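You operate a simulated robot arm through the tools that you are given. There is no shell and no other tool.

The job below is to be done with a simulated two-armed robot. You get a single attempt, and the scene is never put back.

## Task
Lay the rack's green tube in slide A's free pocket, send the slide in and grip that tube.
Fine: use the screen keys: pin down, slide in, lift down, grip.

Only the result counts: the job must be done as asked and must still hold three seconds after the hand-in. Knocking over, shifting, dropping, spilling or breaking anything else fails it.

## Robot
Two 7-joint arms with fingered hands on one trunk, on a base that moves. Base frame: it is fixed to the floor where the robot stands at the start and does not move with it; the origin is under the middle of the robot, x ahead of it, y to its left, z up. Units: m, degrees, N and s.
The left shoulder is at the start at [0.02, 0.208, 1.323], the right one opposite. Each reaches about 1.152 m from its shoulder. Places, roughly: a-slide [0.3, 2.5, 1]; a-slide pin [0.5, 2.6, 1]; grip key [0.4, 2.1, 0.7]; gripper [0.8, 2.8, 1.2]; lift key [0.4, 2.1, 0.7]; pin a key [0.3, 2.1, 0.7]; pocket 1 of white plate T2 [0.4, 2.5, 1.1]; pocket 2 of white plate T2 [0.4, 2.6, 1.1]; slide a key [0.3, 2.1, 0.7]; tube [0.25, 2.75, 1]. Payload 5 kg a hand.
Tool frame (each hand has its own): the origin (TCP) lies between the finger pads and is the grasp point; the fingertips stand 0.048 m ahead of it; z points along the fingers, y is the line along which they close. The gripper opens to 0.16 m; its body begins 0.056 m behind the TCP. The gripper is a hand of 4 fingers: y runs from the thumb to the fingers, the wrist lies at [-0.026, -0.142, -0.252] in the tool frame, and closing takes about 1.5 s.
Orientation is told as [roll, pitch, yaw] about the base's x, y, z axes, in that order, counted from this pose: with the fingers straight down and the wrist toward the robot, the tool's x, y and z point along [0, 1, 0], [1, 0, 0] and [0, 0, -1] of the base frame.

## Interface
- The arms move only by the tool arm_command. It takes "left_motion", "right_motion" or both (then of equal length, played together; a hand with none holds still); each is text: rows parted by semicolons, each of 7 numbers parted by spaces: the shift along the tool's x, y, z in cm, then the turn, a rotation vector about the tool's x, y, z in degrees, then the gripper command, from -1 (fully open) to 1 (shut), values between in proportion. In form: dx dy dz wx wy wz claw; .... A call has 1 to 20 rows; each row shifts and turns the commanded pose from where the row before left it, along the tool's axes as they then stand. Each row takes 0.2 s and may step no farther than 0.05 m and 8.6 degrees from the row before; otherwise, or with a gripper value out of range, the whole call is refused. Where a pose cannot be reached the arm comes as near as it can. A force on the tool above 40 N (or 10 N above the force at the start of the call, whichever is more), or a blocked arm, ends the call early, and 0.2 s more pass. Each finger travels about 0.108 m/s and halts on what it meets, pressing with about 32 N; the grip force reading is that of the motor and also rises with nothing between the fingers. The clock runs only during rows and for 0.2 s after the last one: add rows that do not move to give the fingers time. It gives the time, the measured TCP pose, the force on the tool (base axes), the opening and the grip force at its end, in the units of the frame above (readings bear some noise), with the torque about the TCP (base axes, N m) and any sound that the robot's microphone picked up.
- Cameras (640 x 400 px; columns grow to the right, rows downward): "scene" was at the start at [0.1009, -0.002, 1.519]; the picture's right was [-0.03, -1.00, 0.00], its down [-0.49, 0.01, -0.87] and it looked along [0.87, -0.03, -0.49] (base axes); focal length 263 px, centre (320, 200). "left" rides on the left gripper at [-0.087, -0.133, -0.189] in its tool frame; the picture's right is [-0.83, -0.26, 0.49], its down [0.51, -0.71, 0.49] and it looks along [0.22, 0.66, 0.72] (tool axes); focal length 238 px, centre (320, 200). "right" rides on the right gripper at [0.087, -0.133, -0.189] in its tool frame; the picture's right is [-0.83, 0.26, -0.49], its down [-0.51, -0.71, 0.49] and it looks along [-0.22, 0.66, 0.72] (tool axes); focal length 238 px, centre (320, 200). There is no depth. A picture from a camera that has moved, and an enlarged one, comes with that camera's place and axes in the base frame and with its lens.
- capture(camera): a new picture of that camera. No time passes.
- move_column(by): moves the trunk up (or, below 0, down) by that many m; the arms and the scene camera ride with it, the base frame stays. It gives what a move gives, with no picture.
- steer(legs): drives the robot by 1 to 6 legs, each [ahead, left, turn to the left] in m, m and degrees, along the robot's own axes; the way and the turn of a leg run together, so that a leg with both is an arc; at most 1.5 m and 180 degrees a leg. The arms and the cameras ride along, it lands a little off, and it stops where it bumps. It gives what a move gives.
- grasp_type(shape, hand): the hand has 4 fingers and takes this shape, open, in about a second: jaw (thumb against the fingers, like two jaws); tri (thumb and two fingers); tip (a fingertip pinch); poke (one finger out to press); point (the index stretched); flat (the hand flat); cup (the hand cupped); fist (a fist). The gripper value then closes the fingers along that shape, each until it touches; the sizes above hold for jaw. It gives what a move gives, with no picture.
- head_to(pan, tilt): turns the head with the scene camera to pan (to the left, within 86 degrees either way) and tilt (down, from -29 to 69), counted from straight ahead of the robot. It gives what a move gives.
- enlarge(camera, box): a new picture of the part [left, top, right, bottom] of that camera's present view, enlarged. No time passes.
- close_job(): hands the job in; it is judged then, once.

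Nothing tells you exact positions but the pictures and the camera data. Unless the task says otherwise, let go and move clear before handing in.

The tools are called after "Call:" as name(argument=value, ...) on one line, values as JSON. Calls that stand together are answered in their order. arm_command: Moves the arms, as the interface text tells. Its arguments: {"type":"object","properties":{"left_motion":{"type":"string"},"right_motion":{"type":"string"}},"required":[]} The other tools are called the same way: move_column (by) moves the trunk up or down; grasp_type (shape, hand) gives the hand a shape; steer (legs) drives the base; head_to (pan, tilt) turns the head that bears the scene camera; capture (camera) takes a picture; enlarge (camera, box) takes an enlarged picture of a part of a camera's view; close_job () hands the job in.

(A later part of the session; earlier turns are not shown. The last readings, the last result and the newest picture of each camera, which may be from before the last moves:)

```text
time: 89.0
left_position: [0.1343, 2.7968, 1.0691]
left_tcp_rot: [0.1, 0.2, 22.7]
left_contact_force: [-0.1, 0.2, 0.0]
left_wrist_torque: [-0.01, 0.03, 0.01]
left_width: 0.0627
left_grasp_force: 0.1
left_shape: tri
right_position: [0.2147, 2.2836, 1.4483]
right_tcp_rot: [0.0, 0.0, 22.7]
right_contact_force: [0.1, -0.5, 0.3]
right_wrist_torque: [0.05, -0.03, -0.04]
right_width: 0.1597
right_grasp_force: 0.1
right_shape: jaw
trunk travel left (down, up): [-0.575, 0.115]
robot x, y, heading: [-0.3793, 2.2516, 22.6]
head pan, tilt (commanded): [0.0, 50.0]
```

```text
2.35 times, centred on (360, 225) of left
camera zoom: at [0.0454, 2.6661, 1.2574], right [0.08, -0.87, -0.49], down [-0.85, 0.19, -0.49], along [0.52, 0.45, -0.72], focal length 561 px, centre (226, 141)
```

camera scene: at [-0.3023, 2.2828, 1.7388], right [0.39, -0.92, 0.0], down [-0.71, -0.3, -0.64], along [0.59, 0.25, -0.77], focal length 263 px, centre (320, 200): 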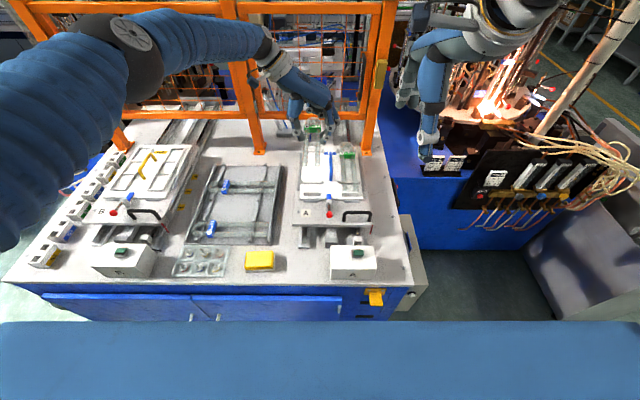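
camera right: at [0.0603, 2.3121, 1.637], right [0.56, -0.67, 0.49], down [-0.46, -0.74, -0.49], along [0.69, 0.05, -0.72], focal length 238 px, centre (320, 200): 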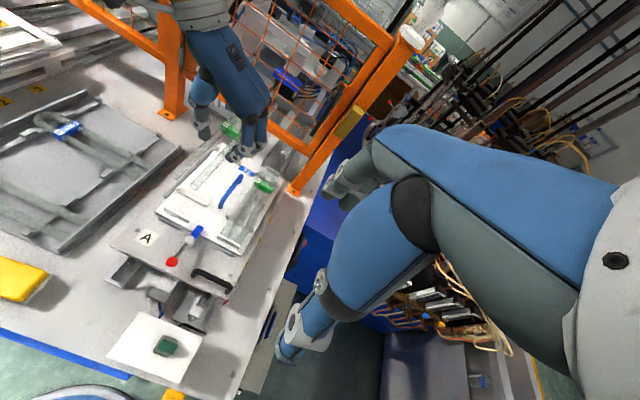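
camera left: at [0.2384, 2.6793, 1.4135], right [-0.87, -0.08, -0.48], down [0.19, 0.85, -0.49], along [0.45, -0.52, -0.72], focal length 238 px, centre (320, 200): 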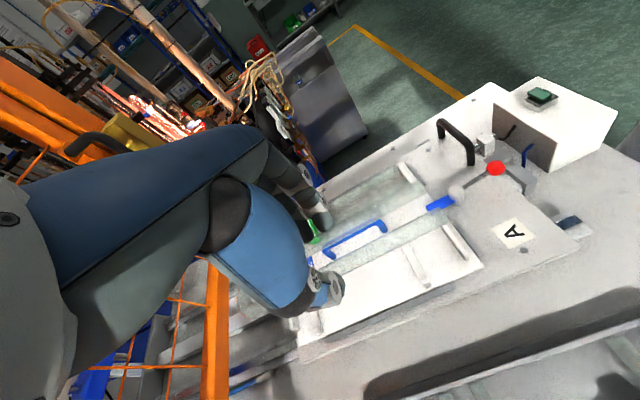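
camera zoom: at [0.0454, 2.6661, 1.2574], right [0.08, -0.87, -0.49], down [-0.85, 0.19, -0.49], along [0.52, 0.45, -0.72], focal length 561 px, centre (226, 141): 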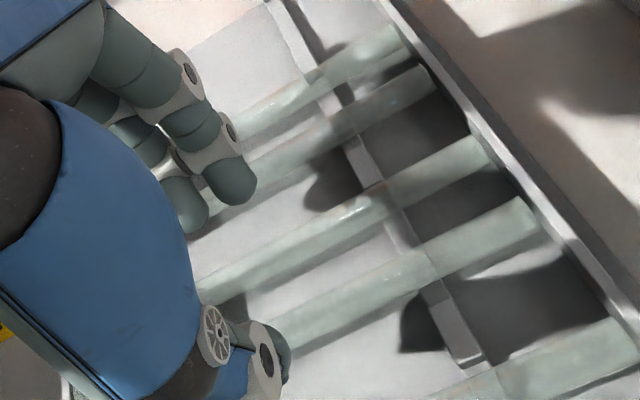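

Fingers bracket the green tube again with clearance. I'll lower to the earlier grip height in stages.

Call:
arm_command(left_motion="0 0.1 1 0 0 0 0.225; 0 0 1 0 0 0 0.225; 0 0 0.6 0 0 0 0.225; 0 0 0.4 0 0 0 0.225; 0 0 0 0 0 0 0.225")

Call:
arm_command(left_motion="0 0 0.4 0 0 0 0.225; 0 0 0 0 0 0 0.225")

```text
time: 90.2
left_position: [0.1357, 2.7973, 1.0391]
left_tcp_rot: [0.0, 0.1, 22.6]
left_contact_force: [-1.3, -0.1, 0.0]
left_wrist_torque: [-0.03, 0.03, -0.01]
left_width: 0.0628
left_grasp_force: 0.0
left_shape: tri
right_position: [0.2139, 2.2825, 1.4493]
right_tcp_rot: [0.0, 0.0, 22.6]
right_contact_force: [0.2, -0.2, 0.1]
right_wrist_torque: [-0.06, -0.01, -0.01]
right_width: 0.1597
right_grasp_force: 0.0
right_shape: jaw
trunk travel left (down, up): [-0.575, 0.115]
robot x, y, heading: [-0.3851, 2.2513, 22.6]
head pan, tilt (commanded): [0.0, 50.0]
```

```text
time: 90.8
left_position: [0.1342, 2.7987, 1.0341]
left_tcp_rot: [0.0, 0.0, 22.7]
left_contact_force: [-0.7, -0.9, 0.4]
left_wrist_torque: [-0.05, 0.03, 0.01]
left_width: 0.0625
left_grasp_force: 0.0
left_shape: tri
right_position: [0.2151, 2.2838, 1.4485]
right_tcp_rot: [0.1, 0.0, 22.7]
right_contact_force: [0.0, -1.0, 0.0]
right_wrist_torque: [0.02, -0.04, -0.04]
right_width: 0.1595
right_grasp_force: 0.1
right_shape: jaw
trunk travel left (down, up): [-0.575, 0.115]
robot x, y, heading: [-0.3853, 2.2484, 22.5]
head pan, tilt (commanded): [0.0, 50.0]
```

At grip height with no contact. I'll close and lift 3 cm to verify.

Call:
arm_command(left_motion="0 0 0 0 0 0 0.27; 0 0 0 0 0 0 0.32; 0 0 0 0 0 0 0.38; 0 0 0 0 0 0 0.45; 0 0 0 0 0 0 0.6; 0 0 0 0 0 0 0.8; 0 0 0 0 0 0 0.8; 0 0 0 0 0 0 0.8")

Call:
arm_command(left_motion="0 0 -0.5 0 0 0 0.8; 0 0 -0.5 0 0 0 0.8; 0 0 -1 0 0 0 0.8; 0 0 -1 0 0 0 0.8; 0 0 0 0 0 0 0.8")

Call:
enlarge(camera="scene", box=[190, 150, 290, 240])

Call:
enlarge(camera="right", box=[0, 70, 150, 210])

```text
time: 92.6
left_position: [0.1351, 2.7984, 1.035]
left_tcp_rot: [-0.1, 0.1, 22.7]
left_contact_force: [-5.7, -3.5, -0.9]
left_wrist_torque: [-0.19, 0.3, -0.02]
left_width: 0.0476
left_grasp_force: 31.8
left_shape: tri
right_position: [0.214, 2.2832, 1.4489]
right_tcp_rot: [0.0, 0.1, 22.6]
right_contact_force: [-0.9, 0.4, 0.2]
right_wrist_torque: [0.0, 0.03, 0.05]
right_width: 0.1598
right_grasp_force: 0.1
right_shape: jaw
trunk travel left (down, up): [-0.575, 0.115]
robot x, y, heading: [-0.3833, 2.2501, 23.0]
head pan, tilt (commanded): [0.0, 50.0]
```

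```text
time: 93.8
left_position: [0.1371, 2.7987, 1.0638]
left_tcp_rot: [-0.1, 0.1, 22.8]
left_contact_force: [-0.5, 0.3, -0.6]
left_wrist_torque: [-0.03, 0.0, -0.04]
left_width: 0.0475
left_grasp_force: 31.5
left_shape: tri
right_position: [0.2153, 2.2838, 1.4482]
right_tcp_rot: [0.1, 0.1, 22.8]
right_contact_force: [1.7, -0.6, 0.1]
right_wrist_torque: [-0.04, 0.02, 0.0]
right_width: 0.1596
right_grasp_force: 0.0
right_shape: jaw
trunk travel left (down, up): [-0.575, 0.115]
robot x, y, heading: [-0.3827, 2.2493, 22.9]
head pan, tilt (commanded): [0.0, 50.0]
```

```text
4.44 times, centred on (240, 195) of scene
camera zoom: at [-0.3021, 2.2834, 1.7388], right [0.39, -0.92, 0.0], down [-0.71, -0.3, -0.64], along [0.59, 0.25, -0.77], focal length 1167 px, centre (676, 222)
```

zoom: 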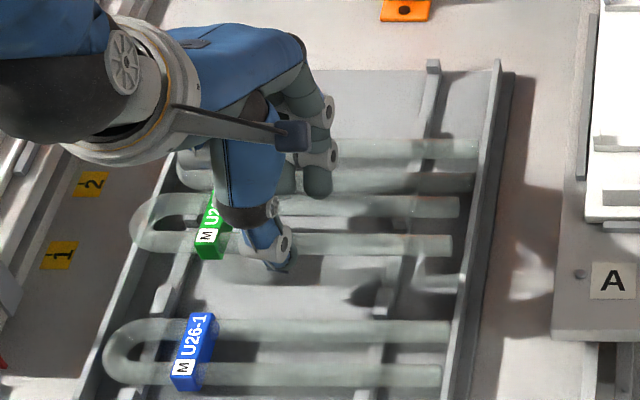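

```text
2.86 times, centred on (75, 140) of right
camera zoom: at [0.0605, 2.3128, 1.6369], right [0.56, -0.67, 0.49], down [-0.46, -0.74, -0.49], along [0.69, 0.05, -0.72], focal length 681 px, centre (1020, 371)
```

zoom: 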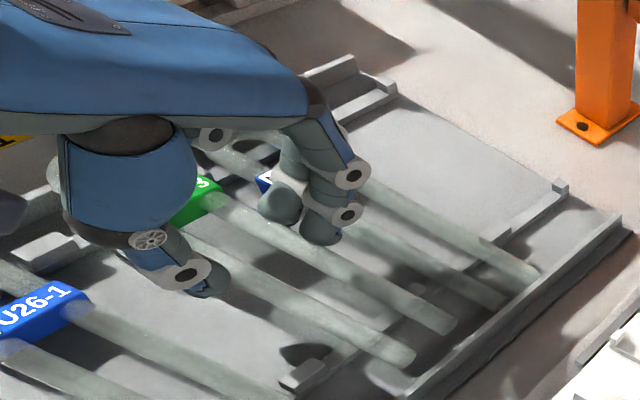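

The tube is held again. I'll lift, rotate 90°, and carry it above the free pocket as before.

Call:
arm_command(left_motion="0 0 -2 0 0 0 0.8; 0 0 -3 0 0 0 0.8; 0 0 -3 0 0 0 0.8; 0 0 -3 0 0 0 0.8; 0 0 -3 0 0 0 0.8; 0 0 -2 0 0 0 0.8; 0 0 0 0 0 0 0.8")

Call:
arm_command(left_motion="0 0 0 0 0 6 0.8; 0 0 0 0 0 6 0.8; 0 0 0 0 0 6 0.8; 0 0 0 0 0 6 0.8; 0 0 0 0 0 6 0.8; 0 0 0 0 0 6 0.8; 0 0 0 0 0 6 0.8; 0 0 0 0 0 6 0.8; 0 0 0 0 0 6 0.8; 0 0 0 0 0 6 0.8; 0 0 0 0 0 6 0.8; 0 0 0 0 0 6 0.8; 0 0 0 0 0 6 0.8; 0 0 0 0 0 6 0.8; 0 0 0 0 0 6 0.8; 0 0 0 0 0 0 0.8; 0 0 0 0 0 0 0.8")

Call:
arm_command(left_motion="1 2 0 0 0 0 0.8; 1.9 3.7 0 0 0 0 0.8; 1.9 3.7 0 0 0 0 0.8; 1.9 3.7 0 0 0 0 0.8; 1.9 3.7 0 0 0 0 0.8; 1.9 3.7 0 0 0 0 0.8; 1.7 3.7 0 0 0 0 0.8; 0.7 2.4 0 0 0 0 0.8; 0 1.4 0 0 0 0 0.8; 0 0 0 0 0 0 0.8; 0 0 0 0 0 0 0.8")

Call:
enlarge(camera="scene", box=[295, 115, 375, 215])

Call:
enlarge(camera="right", box=[170, 90, 300, 220])

```text
time: 95.4
left_position: [0.1357, 2.798, 1.224]
left_tcp_rot: [-0.1, 0.1, 22.8]
left_contact_force: [0.4, 0.9, -1.3]
left_wrist_torque: [-0.03, 0.02, -0.02]
left_width: 0.0471
left_grasp_force: 32.6
left_shape: tri
right_position: [0.2165, 2.2828, 1.4485]
right_tcp_rot: [0.1, 0.0, 22.7]
right_contact_force: [-0.7, -0.1, -0.4]
right_wrist_torque: [0.01, 0.02, -0.02]
right_width: 0.1597
right_grasp_force: 0.0
right_shape: jaw
trunk travel left (down, up): [-0.575, 0.115]
robot x, y, heading: [-0.3838, 2.2507, 22.7]
head pan, tilt (commanded): [0.0, 50.0]
```

```text
time: 99.0
left_position: [0.1357, 2.7978, 1.224]
left_tcp_rot: [-0.1, 0.0, -67.3]
left_contact_force: [0.2, -0.6, -0.6]
left_wrist_torque: [-0.01, 0.04, -0.01]
left_width: 0.0472
left_grasp_force: 31.4
left_shape: tri
right_position: [0.2156, 2.2836, 1.4486]
right_tcp_rot: [0.1, 0.0, 22.6]
right_contact_force: [-0.2, -0.4, 0.3]
right_wrist_torque: [-0.01, 0.0, 0.0]
right_width: 0.1598
right_grasp_force: 0.0
right_shape: jaw
trunk travel left (down, up): [-0.575, 0.115]
robot x, y, heading: [-0.382, 2.252, 22.4]
head pan, tilt (commanded): [0.0, 50.0]
```

```text
time: 101.4
left_position: [0.3638, 2.5919, 1.2255]
left_tcp_rot: [-0.1, 0.0, -67.2]
left_contact_force: [-1.4, 1.2, -1.1]
left_wrist_torque: [-0.02, 0.03, -0.02]
left_width: 0.0472
left_grasp_force: 32.3
left_shape: tri
right_position: [0.2141, 2.2842, 1.4484]
right_tcp_rot: [0.0, 0.0, 22.8]
right_contact_force: [-0.3, 0.1, 0.4]
right_wrist_torque: [0.02, 0.01, 0.0]
right_width: 0.1596
right_grasp_force: 0.1
right_shape: jaw
trunk travel left (down, up): [-0.575, 0.115]
robot x, y, heading: [-0.3837, 2.2505, 22.6]
head pan, tilt (commanded): [0.0, 50.0]
```

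```text
4.00 times, centred on (335, 165) of scene
camera zoom: at [-0.3024, 2.2829, 1.7388], right [0.39, -0.92, 0.0], down [-0.71, -0.3, -0.64], along [0.59, 0.25, -0.77], focal length 1051 px, centre (260, 340)
```

zoom: 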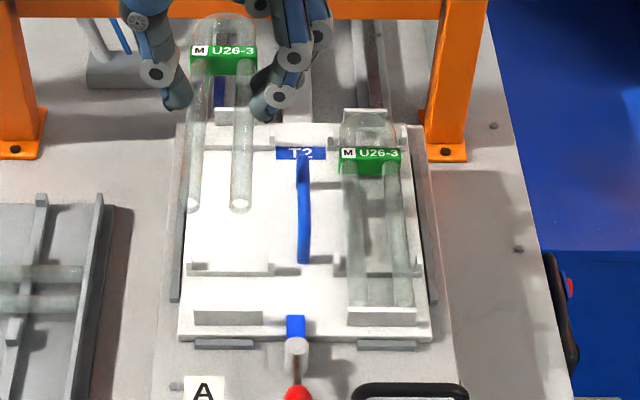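

```text
3.08 times, centred on (235, 155) of right
camera zoom: at [0.0603, 2.3123, 1.637], right [0.56, -0.67, 0.49], down [-0.46, -0.74, -0.49], along [0.69, 0.05, -0.72], focal length 733 px, centre (582, 338)
```

zoom: 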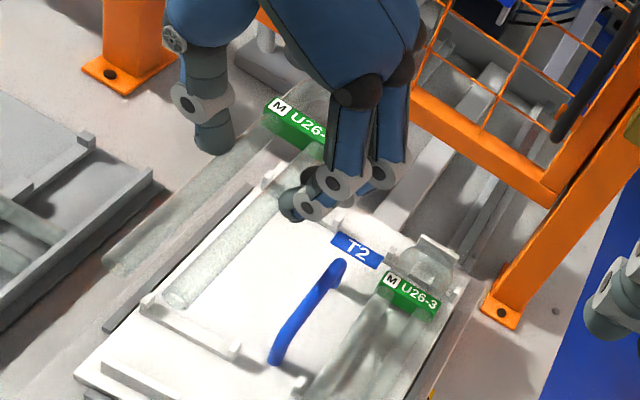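

The tube is over the pocket, about 6 mm toward the thumb in the grip. I'll shift to compensate, descend 5 cm, and tilt the hand 16° about the tube axis so the fingers rise away from the handle.

Call:
arm_command(left_motion="0 -0.74 2 0 0 0 0.8; 0 0 2 0 0 0 0.8; 0 0 1 0 0 0 0.8; 0 0 0 -4 0 0 0.8; 0 0 0 -4 0 0 0.8; 0 0 0 -4 0 0 0.8; 0 0 0 -4 0 0 0.8; 0 0 0 0 0 0 0.8; 0 0 0 0 0 0 0.8")

Call:
enlarge(camera="scene", box=[300, 120, 370, 205])

Call:
enlarge(camera="right", box=[170, 100, 280, 210])

Call:
enlarge(camera="left", box=[270, 120, 510, 330])

```text
time: 103.4
left_position: [0.3608, 2.5978, 1.1746]
left_tcp_rot: [-0.1, -16.1, -67.3]
left_contact_force: [0.3, -0.3, -0.7]
left_wrist_torque: [0.03, 0.0, -0.01]
left_width: 0.0469
left_grasp_force: 32.1
left_shape: tri
right_position: [0.2154, 2.2837, 1.4483]
right_tcp_rot: [0.0, -0.1, 22.7]
right_contact_force: [-1.1, 0.2, 0.1]
right_wrist_torque: [-0.01, -0.02, -0.01]
right_width: 0.1597
right_grasp_force: 0.2
right_shape: jaw
trunk travel left (down, up): [-0.575, 0.115]
robot x, y, heading: [-0.3819, 2.2479, 22.7]
head pan, tilt (commanded): [0.0, 50.0]
```

```text
4.71 times, centred on (335, 162) of scene
camera zoom: at [-0.3025, 2.283, 1.7388], right [0.39, -0.92, 0.0], down [-0.71, -0.3, -0.64], along [0.59, 0.25, -0.77], focal length 1236 px, centre (249, 376)
```

zoom: 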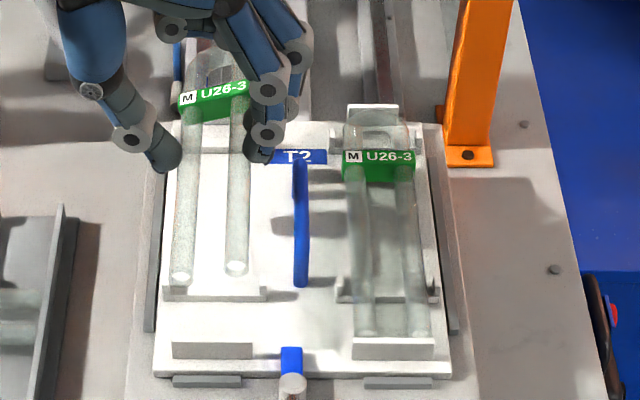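

```text
3.64 times, centred on (225, 155) of right
camera zoom: at [0.0602, 2.3124, 1.637], right [0.56, -0.67, 0.49], down [-0.46, -0.74, -0.49], along [0.69, 0.05, -0.72], focal length 867 px, centre (666, 364)
```

zoom: 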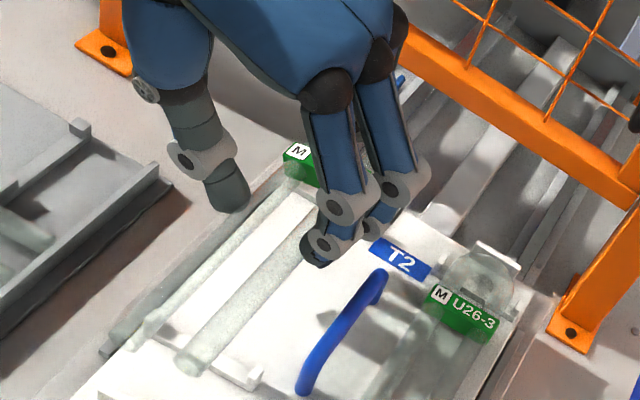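

```text
1.90 times, centred on (390, 225) of left
camera zoom: at [0.2108, 2.7289, 1.3187], right [-0.81, -0.22, -0.54], down [0.25, 0.7, -0.67], along [0.52, -0.68, -0.51], focal length 454 px, centre (187, 152)
```

zoom: 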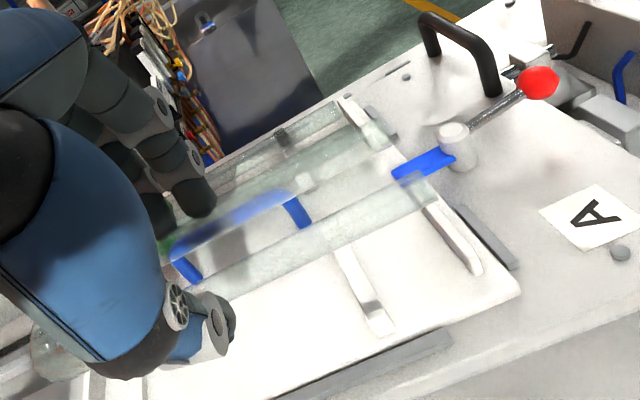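

The tilt works: the finger side rises and the left leg hangs lower, right over its seat. I'll descend vertically 4 cm and check the handle clearance.

Call:
arm_command(left_motion="0 -0.28 0.96 0 0 0 0.8; 0 -0.28 0.96 0 0 0 0.8; 0 -0.28 0.96 0 0 0 0.8; 0 -0.28 0.96 0 0 0 0.8; 0 0 0 0 0 0 0.8; 0 0 0 0 0 0 0.8")

Call:
enlarge(camera="scene", box=[300, 125, 370, 210])

Call:
enlarge(camera="right", box=[170, 110, 280, 220])

Call:
enlarge(camera="left", box=[270, 120, 510, 330])

```text
time: 104.8
left_position: [0.3594, 2.5984, 1.1327]
left_tcp_rot: [-0.1, -16.0, -67.3]
left_contact_force: [1.3, -0.7, -0.1]
left_wrist_torque: [-0.02, -0.02, -0.01]
left_width: 0.0471
left_grasp_force: 32.3
left_shape: tri
right_position: [0.2153, 2.2842, 1.4492]
right_tcp_rot: [0.0, -0.1, 22.6]
right_contact_force: [0.4, -0.2, 0.7]
right_wrist_torque: [0.02, 0.01, 0.01]
right_width: 0.1597
right_grasp_force: 0.0
right_shape: jaw
trunk travel left (down, up): [-0.575, 0.115]
robot x, y, heading: [-0.3862, 2.248, 23.1]
head pan, tilt (commanded): [0.0, 50.0]
```

```text
4.71 times, centred on (335, 168) of scene
camera zoom: at [-0.3024, 2.2831, 1.7388], right [0.39, -0.92, 0.0], down [-0.71, -0.3, -0.64], along [0.59, 0.25, -0.77], focal length 1236 px, centre (249, 353)
```

zoom: 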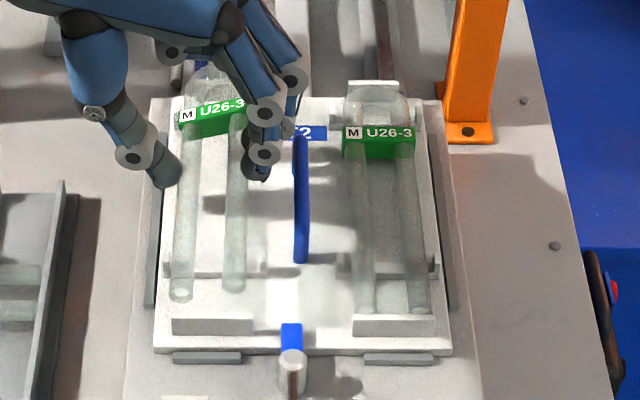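

```text
3.64 times, centred on (225, 165) of right
camera zoom: at [0.0602, 2.3125, 1.637], right [0.56, -0.67, 0.49], down [-0.46, -0.74, -0.49], along [0.69, 0.05, -0.72], focal length 867 px, centre (666, 327)
```

zoom: 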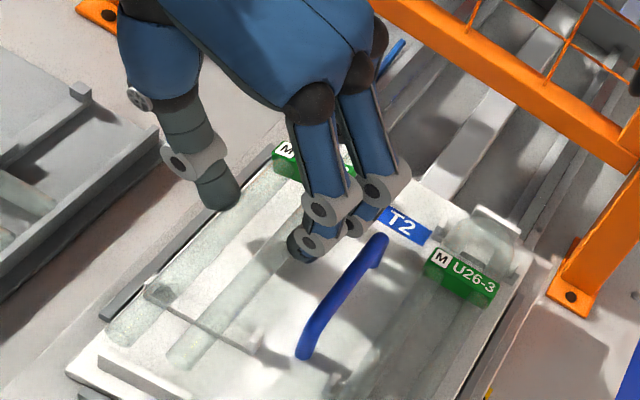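

```text
1.90 times, centred on (390, 225) of left
camera zoom: at [0.2101, 2.7306, 1.2782], right [-0.81, -0.22, -0.54], down [0.25, 0.7, -0.67], along [0.52, -0.68, -0.51], focal length 454 px, centre (187, 152)
```

zoom: 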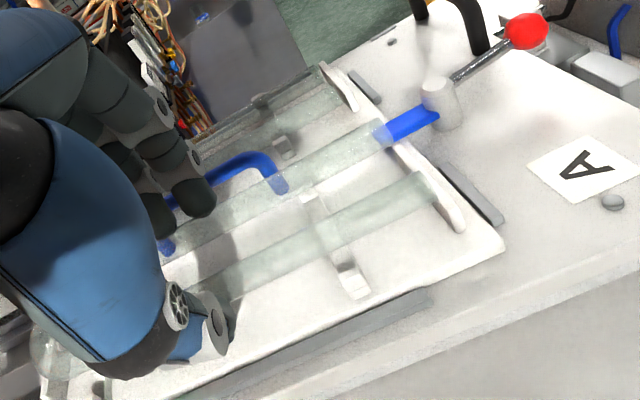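

No contact yet and the fingers look clear of the handle. I'll go down in 5 mm steps.

Call:
arm_command(left_motion="0 -0.14 0.48 0 0 0 0.8; 0 0 0 0 0 0 0.8")

Call:
arm_command(left_motion="0 -0.14 0.48 0 0 0 0.8; 0 0 0 0 0 0 0.8")

```text
time: 105.4
left_position: [0.3601, 2.5987, 1.1287]
left_tcp_rot: [-0.2, -16.0, -67.1]
left_contact_force: [-0.7, 1.5, -0.8]
left_wrist_torque: [0.02, 0.03, -0.02]
left_width: 0.0471
left_grasp_force: 31.9
left_shape: tri
right_position: [0.2136, 2.2836, 1.4482]
right_tcp_rot: [0.1, 0.0, 22.8]
right_contact_force: [0.4, -0.1, 0.3]
right_wrist_torque: [-0.01, -0.04, 0.03]
right_width: 0.1598
right_grasp_force: 0.0
right_shape: jaw
trunk travel left (down, up): [-0.575, 0.115]
robot x, y, heading: [-0.3819, 2.2472, 22.7]
head pan, tilt (commanded): [0.0, 50.0]
```

```text
time: 106.0
left_position: [0.3592, 2.5949, 1.124]
left_tcp_rot: [0.0, -16.0, -67.2]
left_contact_force: [-0.1, -0.2, -0.7]
left_wrist_torque: [-0.03, 0.02, -0.02]
left_width: 0.0473
left_grasp_force: 31.6
left_shape: tri
right_position: [0.2154, 2.2845, 1.4477]
right_tcp_rot: [-0.1, 0.0, 22.7]
right_contact_force: [-1.0, -0.3, 0.5]
right_wrist_torque: [0.0, -0.02, 0.01]
right_width: 0.1596
right_grasp_force: 0.0
right_shape: jaw
trunk travel left (down, up): [-0.575, 0.115]
robot x, y, heading: [-0.3841, 2.2461, 22.9]
head pan, tilt (commanded): [0.0, 50.0]
```

Still free at z 1.124. I'll look again, then continue in 3 mm steps.

Call:
enlarge(camera="right", box=[200, 130, 260, 190])

Call:
enlarge(camera="scene", box=[300, 130, 360, 205])

Call:
arm_command(left_motion="0 -0.08 0.29 0 0 0 0.8; 0 0 0 0 0 0 0.8")

```text
6.67 times, centred on (230, 160) of right
camera zoom: at [0.06, 2.3126, 1.6371], right [0.56, -0.67, 0.49], down [-0.46, -0.74, -0.49], along [0.69, 0.05, -0.72], focal length 1589 px, centre (920, 467)
```

zoom: 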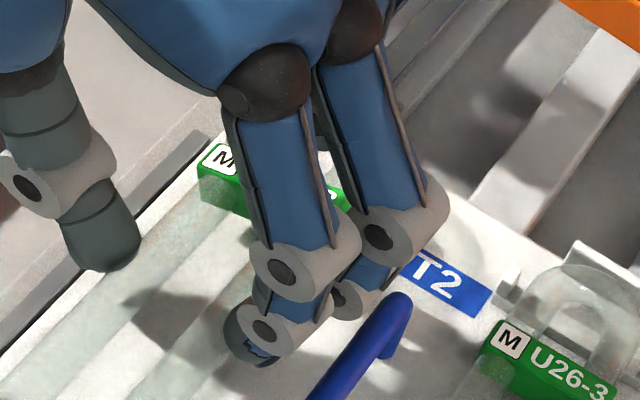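

```text
5.33 times, centred on (330, 168) of scene
camera zoom: at [-0.3026, 2.2832, 1.7388], right [0.39, -0.92, 0.0], down [-0.71, -0.3, -0.64], along [0.59, 0.25, -0.77], focal length 1401 px, centre (267, 373)
```

zoom: 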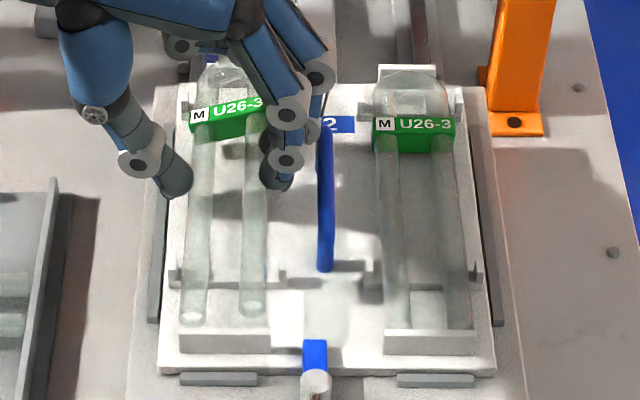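

```text
time: 106.6
left_position: [0.3592, 2.5971, 1.1213]
left_tcp_rot: [-0.1, -16.0, -67.2]
left_contact_force: [-0.5, 0.0, -1.5]
left_wrist_torque: [0.0, -0.02, 0.01]
left_width: 0.0472
left_grasp_force: 31.9
left_shape: tri
right_position: [0.2159, 2.2832, 1.4491]
right_tcp_rot: [0.1, 0.0, 22.7]
right_contact_force: [-0.1, -0.5, 0.2]
right_wrist_torque: [0.0, 0.01, 0.02]
right_width: 0.1595
right_grasp_force: 0.1
right_shape: jaw
trunk travel left (down, up): [-0.575, 0.115]
robot x, y, heading: [-0.3832, 2.2489, 22.4]
head pan, tilt (commanded): [0.0, 50.0]
```

Clear so far. Continuing down in 3 mm steps.

Call:
arm_command(left_motion="0 -0.08 0.29 0 0 0 0.8; 0 0 0 0 0 0 0.8")

Call:
arm_command(left_motion="0 -0.08 0.29 0 0 0 0.8; 0 0 0 0 0 0 0.8")

```text
time: 107.2
left_position: [0.3578, 2.5959, 1.1185]
left_tcp_rot: [-0.1, -16.0, -67.2]
left_contact_force: [1.6, 0.4, -0.3]
left_wrist_torque: [0.01, -0.04, 0.03]
left_width: 0.047
left_grasp_force: 31.7
left_shape: tri
right_position: [0.2151, 2.2842, 1.4485]
right_tcp_rot: [0.0, 0.0, 22.7]
right_contact_force: [-0.5, 0.0, 0.6]
right_wrist_torque: [0.02, -0.02, -0.04]
right_width: 0.1597
right_grasp_force: 0.0
right_shape: jaw
trunk travel left (down, up): [-0.575, 0.115]
robot x, y, heading: [-0.3813, 2.2507, 22.7]
head pan, tilt (commanded): [0.0, 50.0]
```

```text
time: 107.8
left_position: [0.358, 2.5946, 1.1167]
left_tcp_rot: [-0.1, -16.0, -67.2]
left_contact_force: [2.2, 1.3, -0.5]
left_wrist_torque: [0.03, -0.05, 0.03]
left_width: 0.0472
left_grasp_force: 32.2
left_shape: tri
left hand out of reach, approached as far as the arm can: row 1
right_position: [0.2145, 2.2834, 1.4484]
right_tcp_rot: [0.0, 0.0, 22.6]
right_contact_force: [0.1, 0.3, -0.1]
right_wrist_torque: [-0.04, 0.01, 0.0]
right_width: 0.1599
right_grasp_force: 0.0
right_shape: jaw
trunk travel left (down, up): [-0.575, 0.115]
robot x, y, heading: [-0.3835, 2.2495, 22.7]
head pan, tilt (commanded): [0.0, 50.0]
```

The arm has reached its extension limit a few millimetres above the seat. I'll raise the arm 5 cm, nudge 2 mm inward, and use the trunk to lower instead.

Call:
arm_command(left_motion="0 0.28 -0.96 0 0 0 0.8; 0 0.28 -0.96 0 0 0 0.8; 0 0.28 -0.96 0 0 0 0.8; 0 0.28 -0.96 0 0 0 0.8; 0.1 0.28 -0.96 0 0 0 0.8; 0 0 0 0 0 0 0.8; 0 0 0 0 0 0 0.8")

Call:
move_column(by=-0.03)

Call:
enlarge(camera="scene", box=[300, 120, 370, 210])

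```text
time: 109.4
left_position: [0.3603, 2.5953, 1.1662]
left_tcp_rot: [-0.1, -16.0, -67.2]
left_contact_force: [0.1, 0.4, -1.1]
left_wrist_torque: [-0.01, 0.0, 0.01]
left_width: 0.0467
left_grasp_force: 31.8
left_shape: tri
right_position: [0.2152, 2.284, 1.4479]
right_tcp_rot: [-0.1, 0.1, 22.8]
right_contact_force: [0.1, -0.3, 0.8]
right_wrist_torque: [-0.03, -0.03, -0.02]
right_width: 0.1598
right_grasp_force: 0.0
right_shape: jaw
trunk travel left (down, up): [-0.575, 0.115]
robot x, y, heading: [-0.3833, 2.2495, 22.7]
head pan, tilt (commanded): [0.0, 50.0]
```

```text
time: 110.2
left_position: [0.3597, 2.5955, 1.1374]
left_tcp_rot: [0.0, -15.9, -67.2]
left_contact_force: [0.5, 0.1, -1.0]
left_wrist_torque: [0.02, 0.01, -0.06]
left_width: 0.047
left_grasp_force: 32.0
left_shape: tri
right_position: [0.2155, 2.2829, 1.4185]
right_tcp_rot: [0.0, -0.1, 22.7]
right_contact_force: [0.1, -0.4, 0.0]
right_wrist_torque: [0.0, 0.01, -0.03]
right_width: 0.1596
right_grasp_force: 0.0
right_shape: jaw
trunk travel left (down, up): [-0.545, 0.145]
robot x, y, heading: [-0.3835, 2.2501, 22.8]
head pan, tilt (commanded): [0.0, 50.0]
```

```text
4.44 times, centred on (335, 165) of scene
camera zoom: at [-0.303, 2.2827, 1.7089], right [0.39, -0.92, 0.0], down [-0.71, -0.3, -0.64], along [0.59, 0.25, -0.77], focal length 1167 px, centre (253, 356)
```

zoom: 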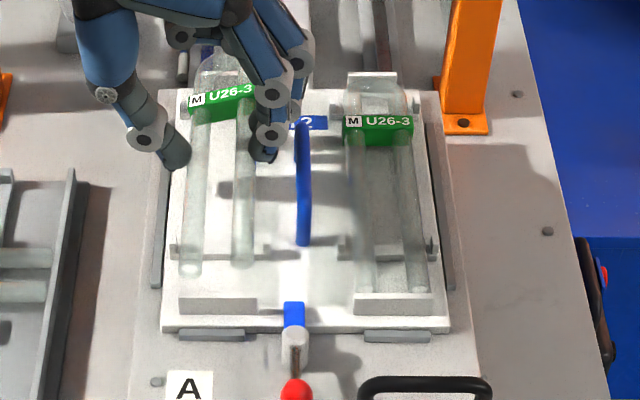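

Position over the pocket looks right. I'll lower with the trunk: 1.5 cm, then small steps.

Call:
move_column(by=-0.015)

Call:
move_column(by=-0.005)

Call:
move_column(by=-0.003)

```text
time: 110.8
left_position: [0.3591, 2.5953, 1.1209]
left_tcp_rot: [0.1, -16.0, -67.2]
left_contact_force: [-0.5, 0.8, -0.6]
left_wrist_torque: [0.02, -0.01, -0.02]
left_width: 0.047
left_grasp_force: 32.0
left_shape: tri
right_position: [0.2153, 2.2832, 1.404]
right_tcp_rot: [-0.1, 0.0, 22.7]
right_contact_force: [-0.5, -0.1, 0.1]
right_wrist_torque: [0.03, -0.03, -0.01]
right_width: 0.1599
right_grasp_force: 0.1
right_shape: jaw
trunk travel left (down, up): [-0.53, 0.16]
robot x, y, heading: [-0.3842, 2.2477, 22.9]
head pan, tilt (commanded): [0.0, 50.0]
```

```text
time: 111.3
left_position: [0.3596, 2.5949, 1.1167]
left_tcp_rot: [-0.1, -16.0, -67.1]
left_contact_force: [-0.9, -0.2, -0.3]
left_wrist_torque: [0.03, 0.0, 0.01]
left_width: 0.047
left_grasp_force: 31.7
left_shape: tri
right_position: [0.2145, 2.284, 1.3987]
right_tcp_rot: [0.1, 0.0, 22.7]
right_contact_force: [0.0, 0.0, 0.2]
right_wrist_torque: [-0.01, -0.04, -0.01]
right_width: 0.1597
right_grasp_force: 0.0
right_shape: jaw
trunk travel left (down, up): [-0.525, 0.165]
robot x, y, heading: [-0.3847, 2.2467, 22.8]
head pan, tilt (commanded): [0.0, 50.0]
```

```text
time: 111.8
left_position: [0.3598, 2.5941, 1.1142]
left_tcp_rot: [0.0, -15.9, -67.2]
left_contact_force: [0.2, 0.1, 6.0]
left_wrist_torque: [0.14, 0.02, 0.03]
left_width: 0.0475
left_grasp_force: 31.8
left_shape: tri
right_position: [0.2146, 2.2831, 1.3966]
right_tcp_rot: [0.1, -0.2, 22.7]
right_contact_force: [0.3, -0.3, -0.5]
right_wrist_torque: [-0.01, -0.02, 0.02]
right_width: 0.1595
right_grasp_force: 0.0
right_shape: jaw
trunk travel left (down, up): [-0.522, 0.168]
robot x, y, heading: [-0.3853, 2.2515, 22.9]
head pan, tilt (commanded): [0.0, 50.0]
```

A 6 N contact came under the left leg side. I'll check the picture to see whether the left leg is seated.

Call:
enlarge(camera="scene", box=[300, 120, 370, 205])

Call:
enlarge(camera="right", box=[150, 110, 270, 230])

Call:
enlarge(camera="left", box=[270, 120, 510, 330])

```text
4.71 times, centred on (335, 162) of scene
camera zoom: at [-0.3034, 2.2827, 1.6859], right [0.39, -0.92, 0.0], down [-0.71, -0.3, -0.64], along [0.59, 0.25, -0.77], focal length 1236 px, centre (249, 376)
```

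zoom: 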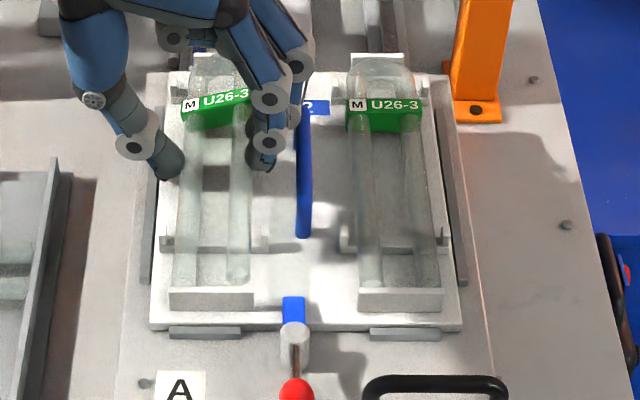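

```text
3.33 times, centred on (210, 170) of right
camera zoom: at [0.0593, 2.3121, 1.5843], right [0.56, -0.67, 0.49], down [-0.46, -0.74, -0.49], along [0.69, 0.05, -0.72], focal length 794 px, centre (687, 300)
```

zoom: 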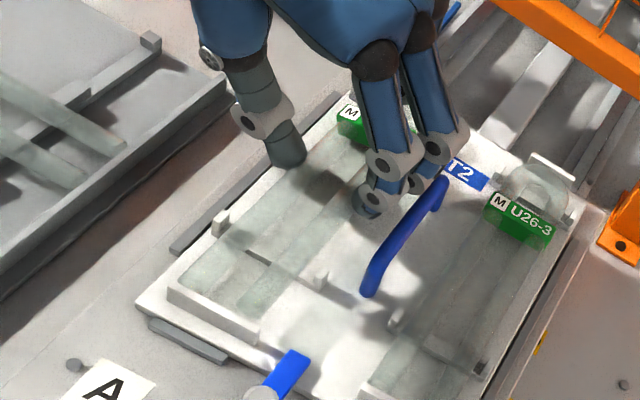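

```text
1.90 times, centred on (390, 225) of left
camera zoom: at [0.2098, 2.7273, 1.2589], right [-0.81, -0.22, -0.54], down [0.26, 0.7, -0.67], along [0.52, -0.68, -0.51], focal length 454 px, centre (187, 152)
```

zoom: 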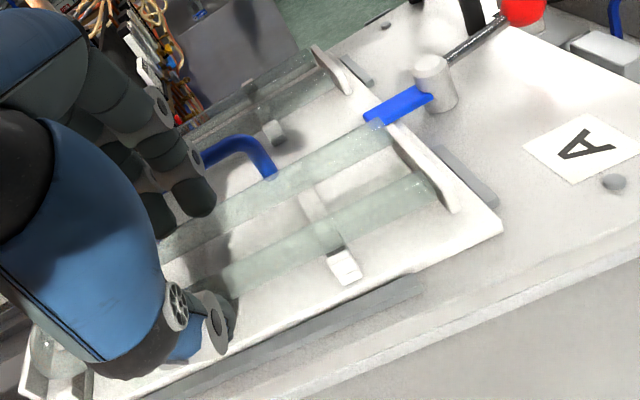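

The left leg sits in its seat inside the left lip. I'll loosen the grip in small steps and let the right leg settle down.

Call:
arm_command(left_motion="0 0 0 0 0 0 0.41; 0 0 0 0 0 0 0.395; 0 0 0 0 0 0 0.385; 0 0 0 0 0 0 0.375; 0 0 0 0 0 0 0.375")

Call:
enlarge(camera="scene", box=[300, 120, 370, 205])

Call:
enlarge(camera="right", box=[150, 110, 270, 230])

```text
time: 113.0
left_position: [0.3597, 2.5954, 1.1134]
left_tcp_rot: [-0.2, -16.0, -67.2]
left_contact_force: [-0.7, 0.4, 3.2]
left_wrist_torque: [0.11, 0.02, 0.01]
left_width: 0.0507
left_grasp_force: 0.0
left_shape: tri
right_position: [0.214, 2.2835, 1.3944]
right_tcp_rot: [-0.1, 0.1, 22.7]
right_contact_force: [0.0, 0.1, 0.7]
right_wrist_torque: [-0.02, 0.04, 0.01]
right_width: 0.1599
right_grasp_force: 0.1
right_shape: jaw
trunk travel left (down, up): [-0.522, 0.168]
robot x, y, heading: [-0.3827, 2.2476, 22.7]
head pan, tilt (commanded): [0.0, 50.0]
```

```text
4.71 times, centred on (335, 162) of scene
camera zoom: at [-0.3028, 2.2829, 1.6858], right [0.39, -0.92, 0.0], down [-0.71, -0.3, -0.64], along [0.59, 0.25, -0.77], focal length 1236 px, centre (249, 376)
```

zoom: 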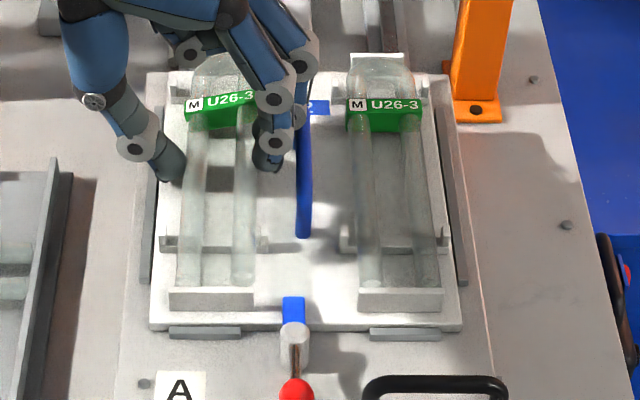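

```text
3.33 times, centred on (210, 170) of right
camera zoom: at [0.0599, 2.3123, 1.5841], right [0.56, -0.67, 0.49], down [-0.46, -0.74, -0.49], along [0.69, 0.05, -0.72], focal length 794 px, centre (687, 300)
```

zoom: 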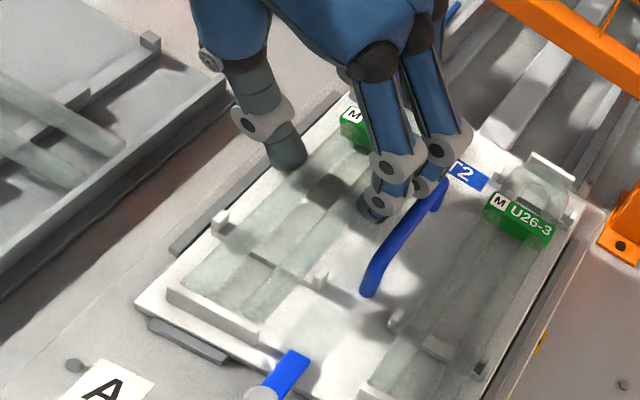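

The grip is loose, but the tube still leans on the finger tips on the right side. I'll open a little more.

Call:
arm_command(left_motion="0 0 0 0 0 0 0.36; 0 0 0 0 0 0 0.345; 0 0 0 0 0 0 0.345")

Call:
enlarge(camera="scene", box=[300, 120, 370, 205])

Call:
enlarge(camera="right", box=[190, 120, 250, 190])

Call:
enlarge(camera="left", box=[270, 120, 430, 260])

```text
time: 113.8
left_position: [0.3592, 2.5938, 1.1133]
left_tcp_rot: [-0.1, -15.9, -67.3]
left_contact_force: [-0.3, 0.6, 1.1]
left_wrist_torque: [0.04, -0.01, 0.01]
left_width: 0.0523
left_grasp_force: 0.0
left_shape: tri
right_position: [0.2144, 2.2828, 1.3947]
right_tcp_rot: [0.0, 0.0, 22.8]
right_contact_force: [0.2, -0.3, -0.6]
right_wrist_torque: [0.01, -0.01, -0.01]
right_width: 0.1597
right_grasp_force: 0.1
right_shape: jaw
trunk travel left (down, up): [-0.522, 0.168]
robot x, y, heading: [-0.3823, 2.2506, 22.7]
head pan, tilt (commanded): [0.0, 50.0]
```

```text
4.71 times, centred on (335, 162) of scene
camera zoom: at [-0.3026, 2.283, 1.6858], right [0.39, -0.92, 0.0], down [-0.71, -0.3, -0.64], along [0.59, 0.25, -0.77], focal length 1236 px, centre (249, 376)
```

zoom: 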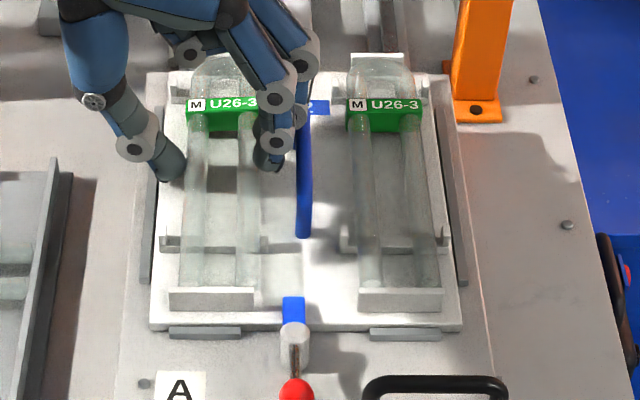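

```text
5.71 times, centred on (220, 155) of right
camera zoom: at [0.0601, 2.3124, 1.584], right [0.56, -0.67, 0.49], down [-0.46, -0.74, -0.49], along [0.69, 0.05, -0.72], focal length 1362 px, centre (891, 457)
```

zoom: 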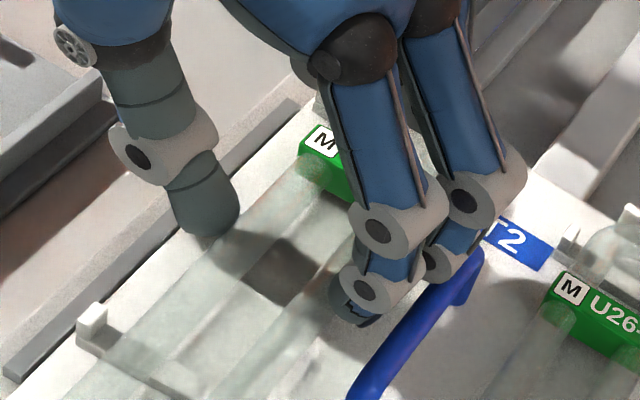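

```text
2.86 times, centred on (350, 190) of left
camera zoom: at [0.2101, 2.7275, 1.2576], right [-0.81, -0.22, -0.54], down [0.25, 0.7, -0.67], along [0.52, -0.68, -0.51], focal length 681 px, centre (234, 229)
```

zoom: 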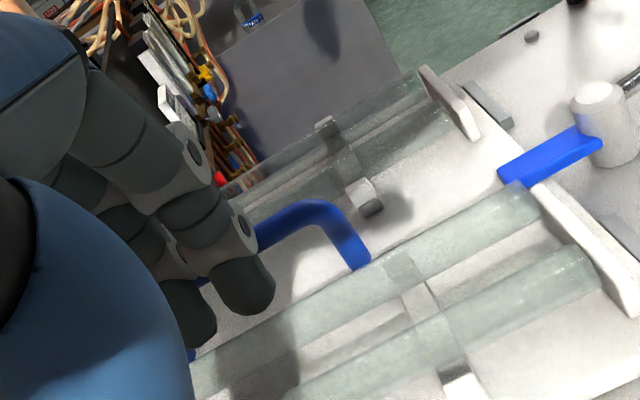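

The tube is now lying level in the left pocket, its clip in line with the twin's clip. I'll withdraw the hand straight up carefully.

Call:
arm_command(left_motion="0 0.14 -0.48 0 0 0 0.345; 0 0.14 -0.48 0 0 0 0.345; 0 0 0 0 0 0 0.345")

Call:
enlarge(camera="scene", box=[300, 120, 370, 205])

```text
time: 114.6
left_position: [0.3591, 2.5948, 1.1231]
left_tcp_rot: [-0.1, -15.9, -67.2]
left_contact_force: [-0.7, -0.5, -0.6]
left_wrist_torque: [0.02, -0.03, 0.0]
left_width: 0.0524
left_grasp_force: 0.0
left_shape: tri
right_position: [0.2158, 2.2824, 1.3957]
right_tcp_rot: [0.0, 0.0, 22.7]
right_contact_force: [0.2, 0.5, 0.3]
right_wrist_torque: [0.02, 0.02, 0.02]
right_width: 0.1598
right_grasp_force: 0.1
right_shape: jaw
trunk travel left (down, up): [-0.522, 0.168]
robot x, y, heading: [-0.3858, 2.2474, 22.6]
head pan, tilt (commanded): [0.0, 50.0]
```

```text
4.71 times, centred on (335, 162) of scene
camera zoom: at [-0.3023, 2.283, 1.6858], right [0.39, -0.92, 0.0], down [-0.71, -0.3, -0.64], along [0.59, 0.25, -0.77], focal length 1236 px, centre (249, 376)
```

zoom: 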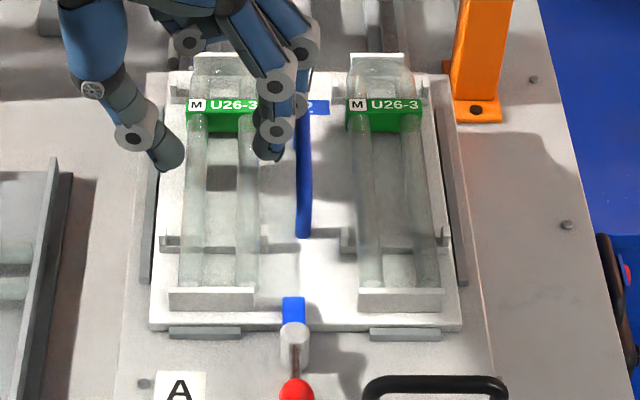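

The tube stays put. I'll lift further and bring the left hand clear, undoing the tilt.

Call:
arm_command(left_motion="0 0.28 -0.96 0 0 0 0.345; 0 0.55 -1.92 0 0 0 0.345; 0 0.83 -2.9 0 0 0 0.345; 0 0.83 -2.9 0 0 0 0; 0 0.83 -2.9 0 0 0 0; 0 0 0 4 0 0 0; 0 0 0 4 0 0 0; 0 0 0 4 0 0 0; 0 0 0 4 0 0 0; -2 -3 0 0 0 0 0; -2 -4 0 0 0 0 0; -2 -4 0 0 0 0 0; -2 -4 0 0 0 0 0; -2 -4 -1 0 0 0 0; 0 0 0 0 0 0 0")

Call:
enlarge(camera="scene", box=[295, 110, 385, 210])

Call:
enlarge(camera="right", box=[150, 100, 290, 240])

Call:
capture(camera="scene")

```text
time: 117.8
left_position: [0.1976, 2.729, 1.2481]
left_tcp_rot: [-0.1, 0.1, -67.3]
left_contact_force: [0.9, -0.2, 0.1]
left_wrist_torque: [0.0, 0.08, -0.02]
left_width: 0.0796
left_grasp_force: 0.1
left_shape: tri
right_position: [0.2162, 2.2821, 1.394]
right_tcp_rot: [0.1, -0.1, 22.7]
right_contact_force: [1.1, -1.0, 0.1]
right_wrist_torque: [0.06, 0.06, 0.04]
right_width: 0.1597
right_grasp_force: 0.1
right_shape: jaw
trunk travel left (down, up): [-0.522, 0.168]
robot x, y, heading: [-0.3856, 2.2433, 22.8]
head pan, tilt (commanded): [0.0, 50.0]
```

```text
4.00 times, centred on (340, 160) of scene
camera zoom: at [-0.3008, 2.2816, 1.6857], right [0.39, -0.92, 0.0], down [-0.71, -0.3, -0.64], along [0.59, 0.25, -0.77], focal length 1051 px, centre (240, 360)
```

zoom: 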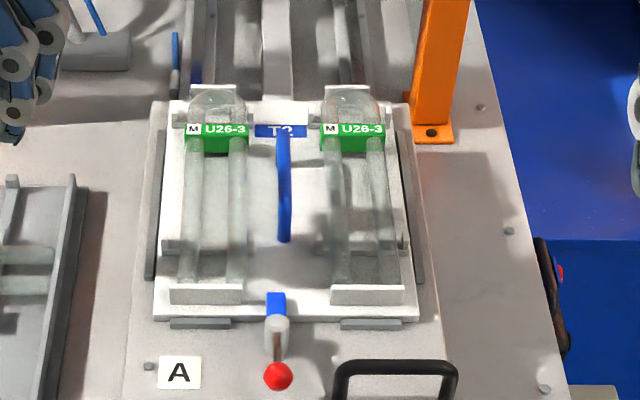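

```text
2.86 times, centred on (220, 170) of right
camera zoom: at [0.0618, 2.311, 1.5836], right [0.56, -0.67, 0.49], down [-0.46, -0.74, -0.49], along [0.69, 0.05, -0.72], focal length 681 px, centre (606, 286)
```

zoom: 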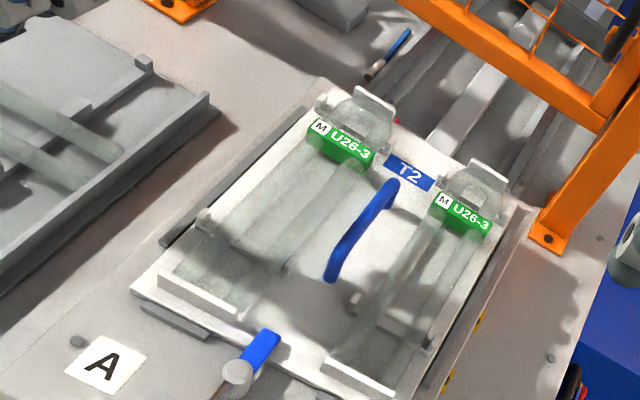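

```text
taken
camera scene: at [-0.3008, 2.2816, 1.6857], right [0.39, -0.92, 0.0], down [-0.71, -0.3, -0.64], along [0.59, 0.25, -0.77], focal length 263 px, centre (320, 200)
```

scene: 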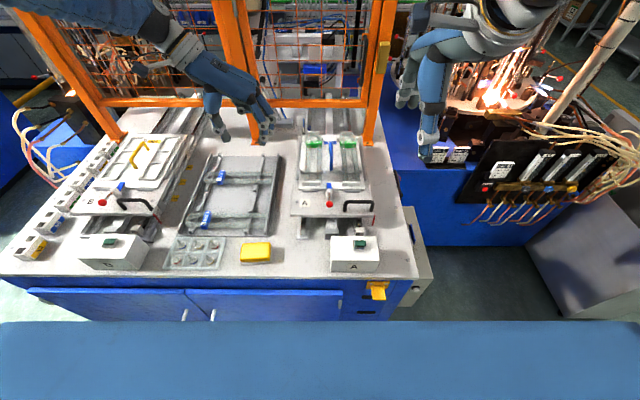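

The green tube now lies in the free pocket, matching its twin. Next I'll retract the left arm to a neutral pose, then try the "poke" shape on the right hand to see how its finger points.

Call:
arm_command(left_motion="0 0 -4 0 0 0 0; 0 0 -4 0 0 0 0; 0 0 -4 0 0 0 0; -3 0 0 0 0 -8.5 0; -3 0 0 0 0 -8.5 0; -3 0 0 0 0 -8.5 0; -2 0 0 0 0 -8.5 0; 0 0 0 0 0 -8.5 0; 0 0 0 0 0 -8.5 0; 0 0 0 0 0 -8.5 0; 0 0 0 0 0 -8.5 0; 0 0 0 0 0 -8.5 0; 0 0 0 0 0 -8.5 0; 0 0 0 0 0 -5 0; 0 -3 0 0 0 0 0; 0 -4 0 0 0 0 0; 0 -4 0 0 0 0 0; 0 -4 0 0 0 0 0; 0 0 0 0 0 0 0")

Call:
grasp_type(shape="poke", hand="right")

Call:
capture(camera="scene")

Call:
enlarge(camera="scene", box=[370, 0, 520, 180])

Call:
capture(camera="right")

```text
time: 121.8
left_position: [-0.0253, 2.6101, 1.3758]
left_tcp_rot: [0.1, 0.3, 22.7]
left_contact_force: [0.6, -0.6, -0.6]
left_wrist_torque: [0.03, -0.01, -0.01]
left_width: 0.0797
left_grasp_force: 0.1
left_shape: tri
left hand out of reach, approached as far as the arm can: row 17, 18
right_position: [0.2141, 2.2828, 1.3951]
right_tcp_rot: [-0.1, 0.1, 22.7]
right_contact_force: [1.2, 0.0, 1.0]
right_wrist_torque: [0.06, 0.05, -0.01]
right_width: 0.1595
right_grasp_force: 0.0
right_shape: jaw
trunk travel left (down, up): [-0.522, 0.168]
robot x, y, heading: [-0.3813, 2.2456, 22.6]
head pan, tilt (commanded): [0.0, 50.0]
```

```text
time: 122.7
left_position: [-0.0252, 2.6107, 1.3757]
left_tcp_rot: [0.0, 0.3, 22.6]
left_contact_force: [-0.5, 0.2, -1.2]
left_wrist_torque: [-0.03, -0.02, -0.03]
left_width: 0.0798
left_grasp_force: 0.0
left_shape: tri
right_position: [0.2144, 2.284, 1.3962]
right_tcp_rot: [-0.1, 0.0, 22.8]
right_contact_force: [-0.6, 0.5, 0.3]
right_wrist_torque: [-0.01, 0.0, -0.01]
right_width: 0.0
right_grasp_force: 0.1
right_shape: poke
trunk travel left (down, up): [-0.522, 0.168]
robot x, y, heading: [-0.3856, 2.2482, 22.6]
head pan, tilt (commanded): [0.0, 50.0]
```

```text
taken
camera scene: at [-0.3032, 2.2835, 1.6858], right [0.39, -0.92, 0.0], down [-0.71, -0.3, -0.64], along [0.59, 0.25, -0.77], focal length 263 px, centre (320, 200)
```

scene: 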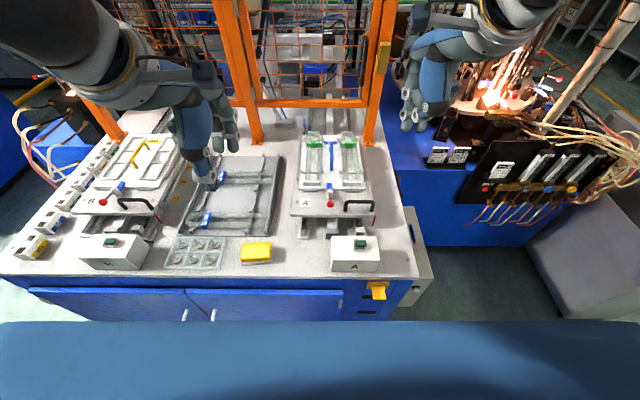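

```text
2.22 times, centred on (445, 90) of scene
camera zoom: at [-0.3032, 2.2835, 1.6858], right [0.39, -0.92, 0.0], down [-0.71, -0.3, -0.64], along [0.59, 0.25, -0.77], focal length 584 px, centre (42, 444)
```

zoom: 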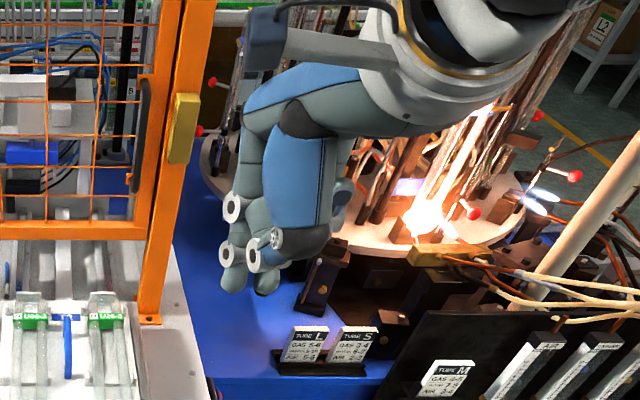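

```text
taken
camera right: at [0.0595, 2.3129, 1.5842], right [0.56, -0.67, 0.49], down [-0.46, -0.74, -0.49], along [0.69, 0.05, -0.72], focal length 238 px, centre (320, 200)
```

right: 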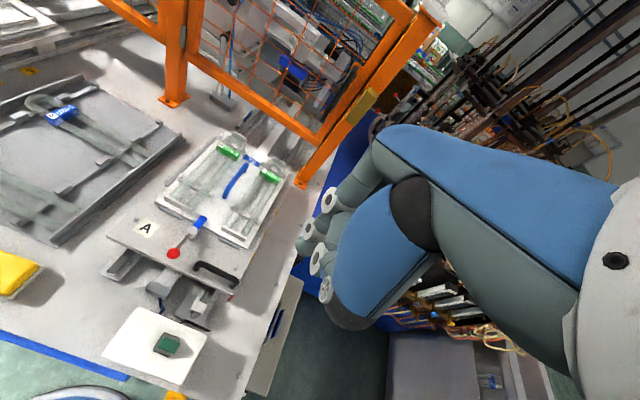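

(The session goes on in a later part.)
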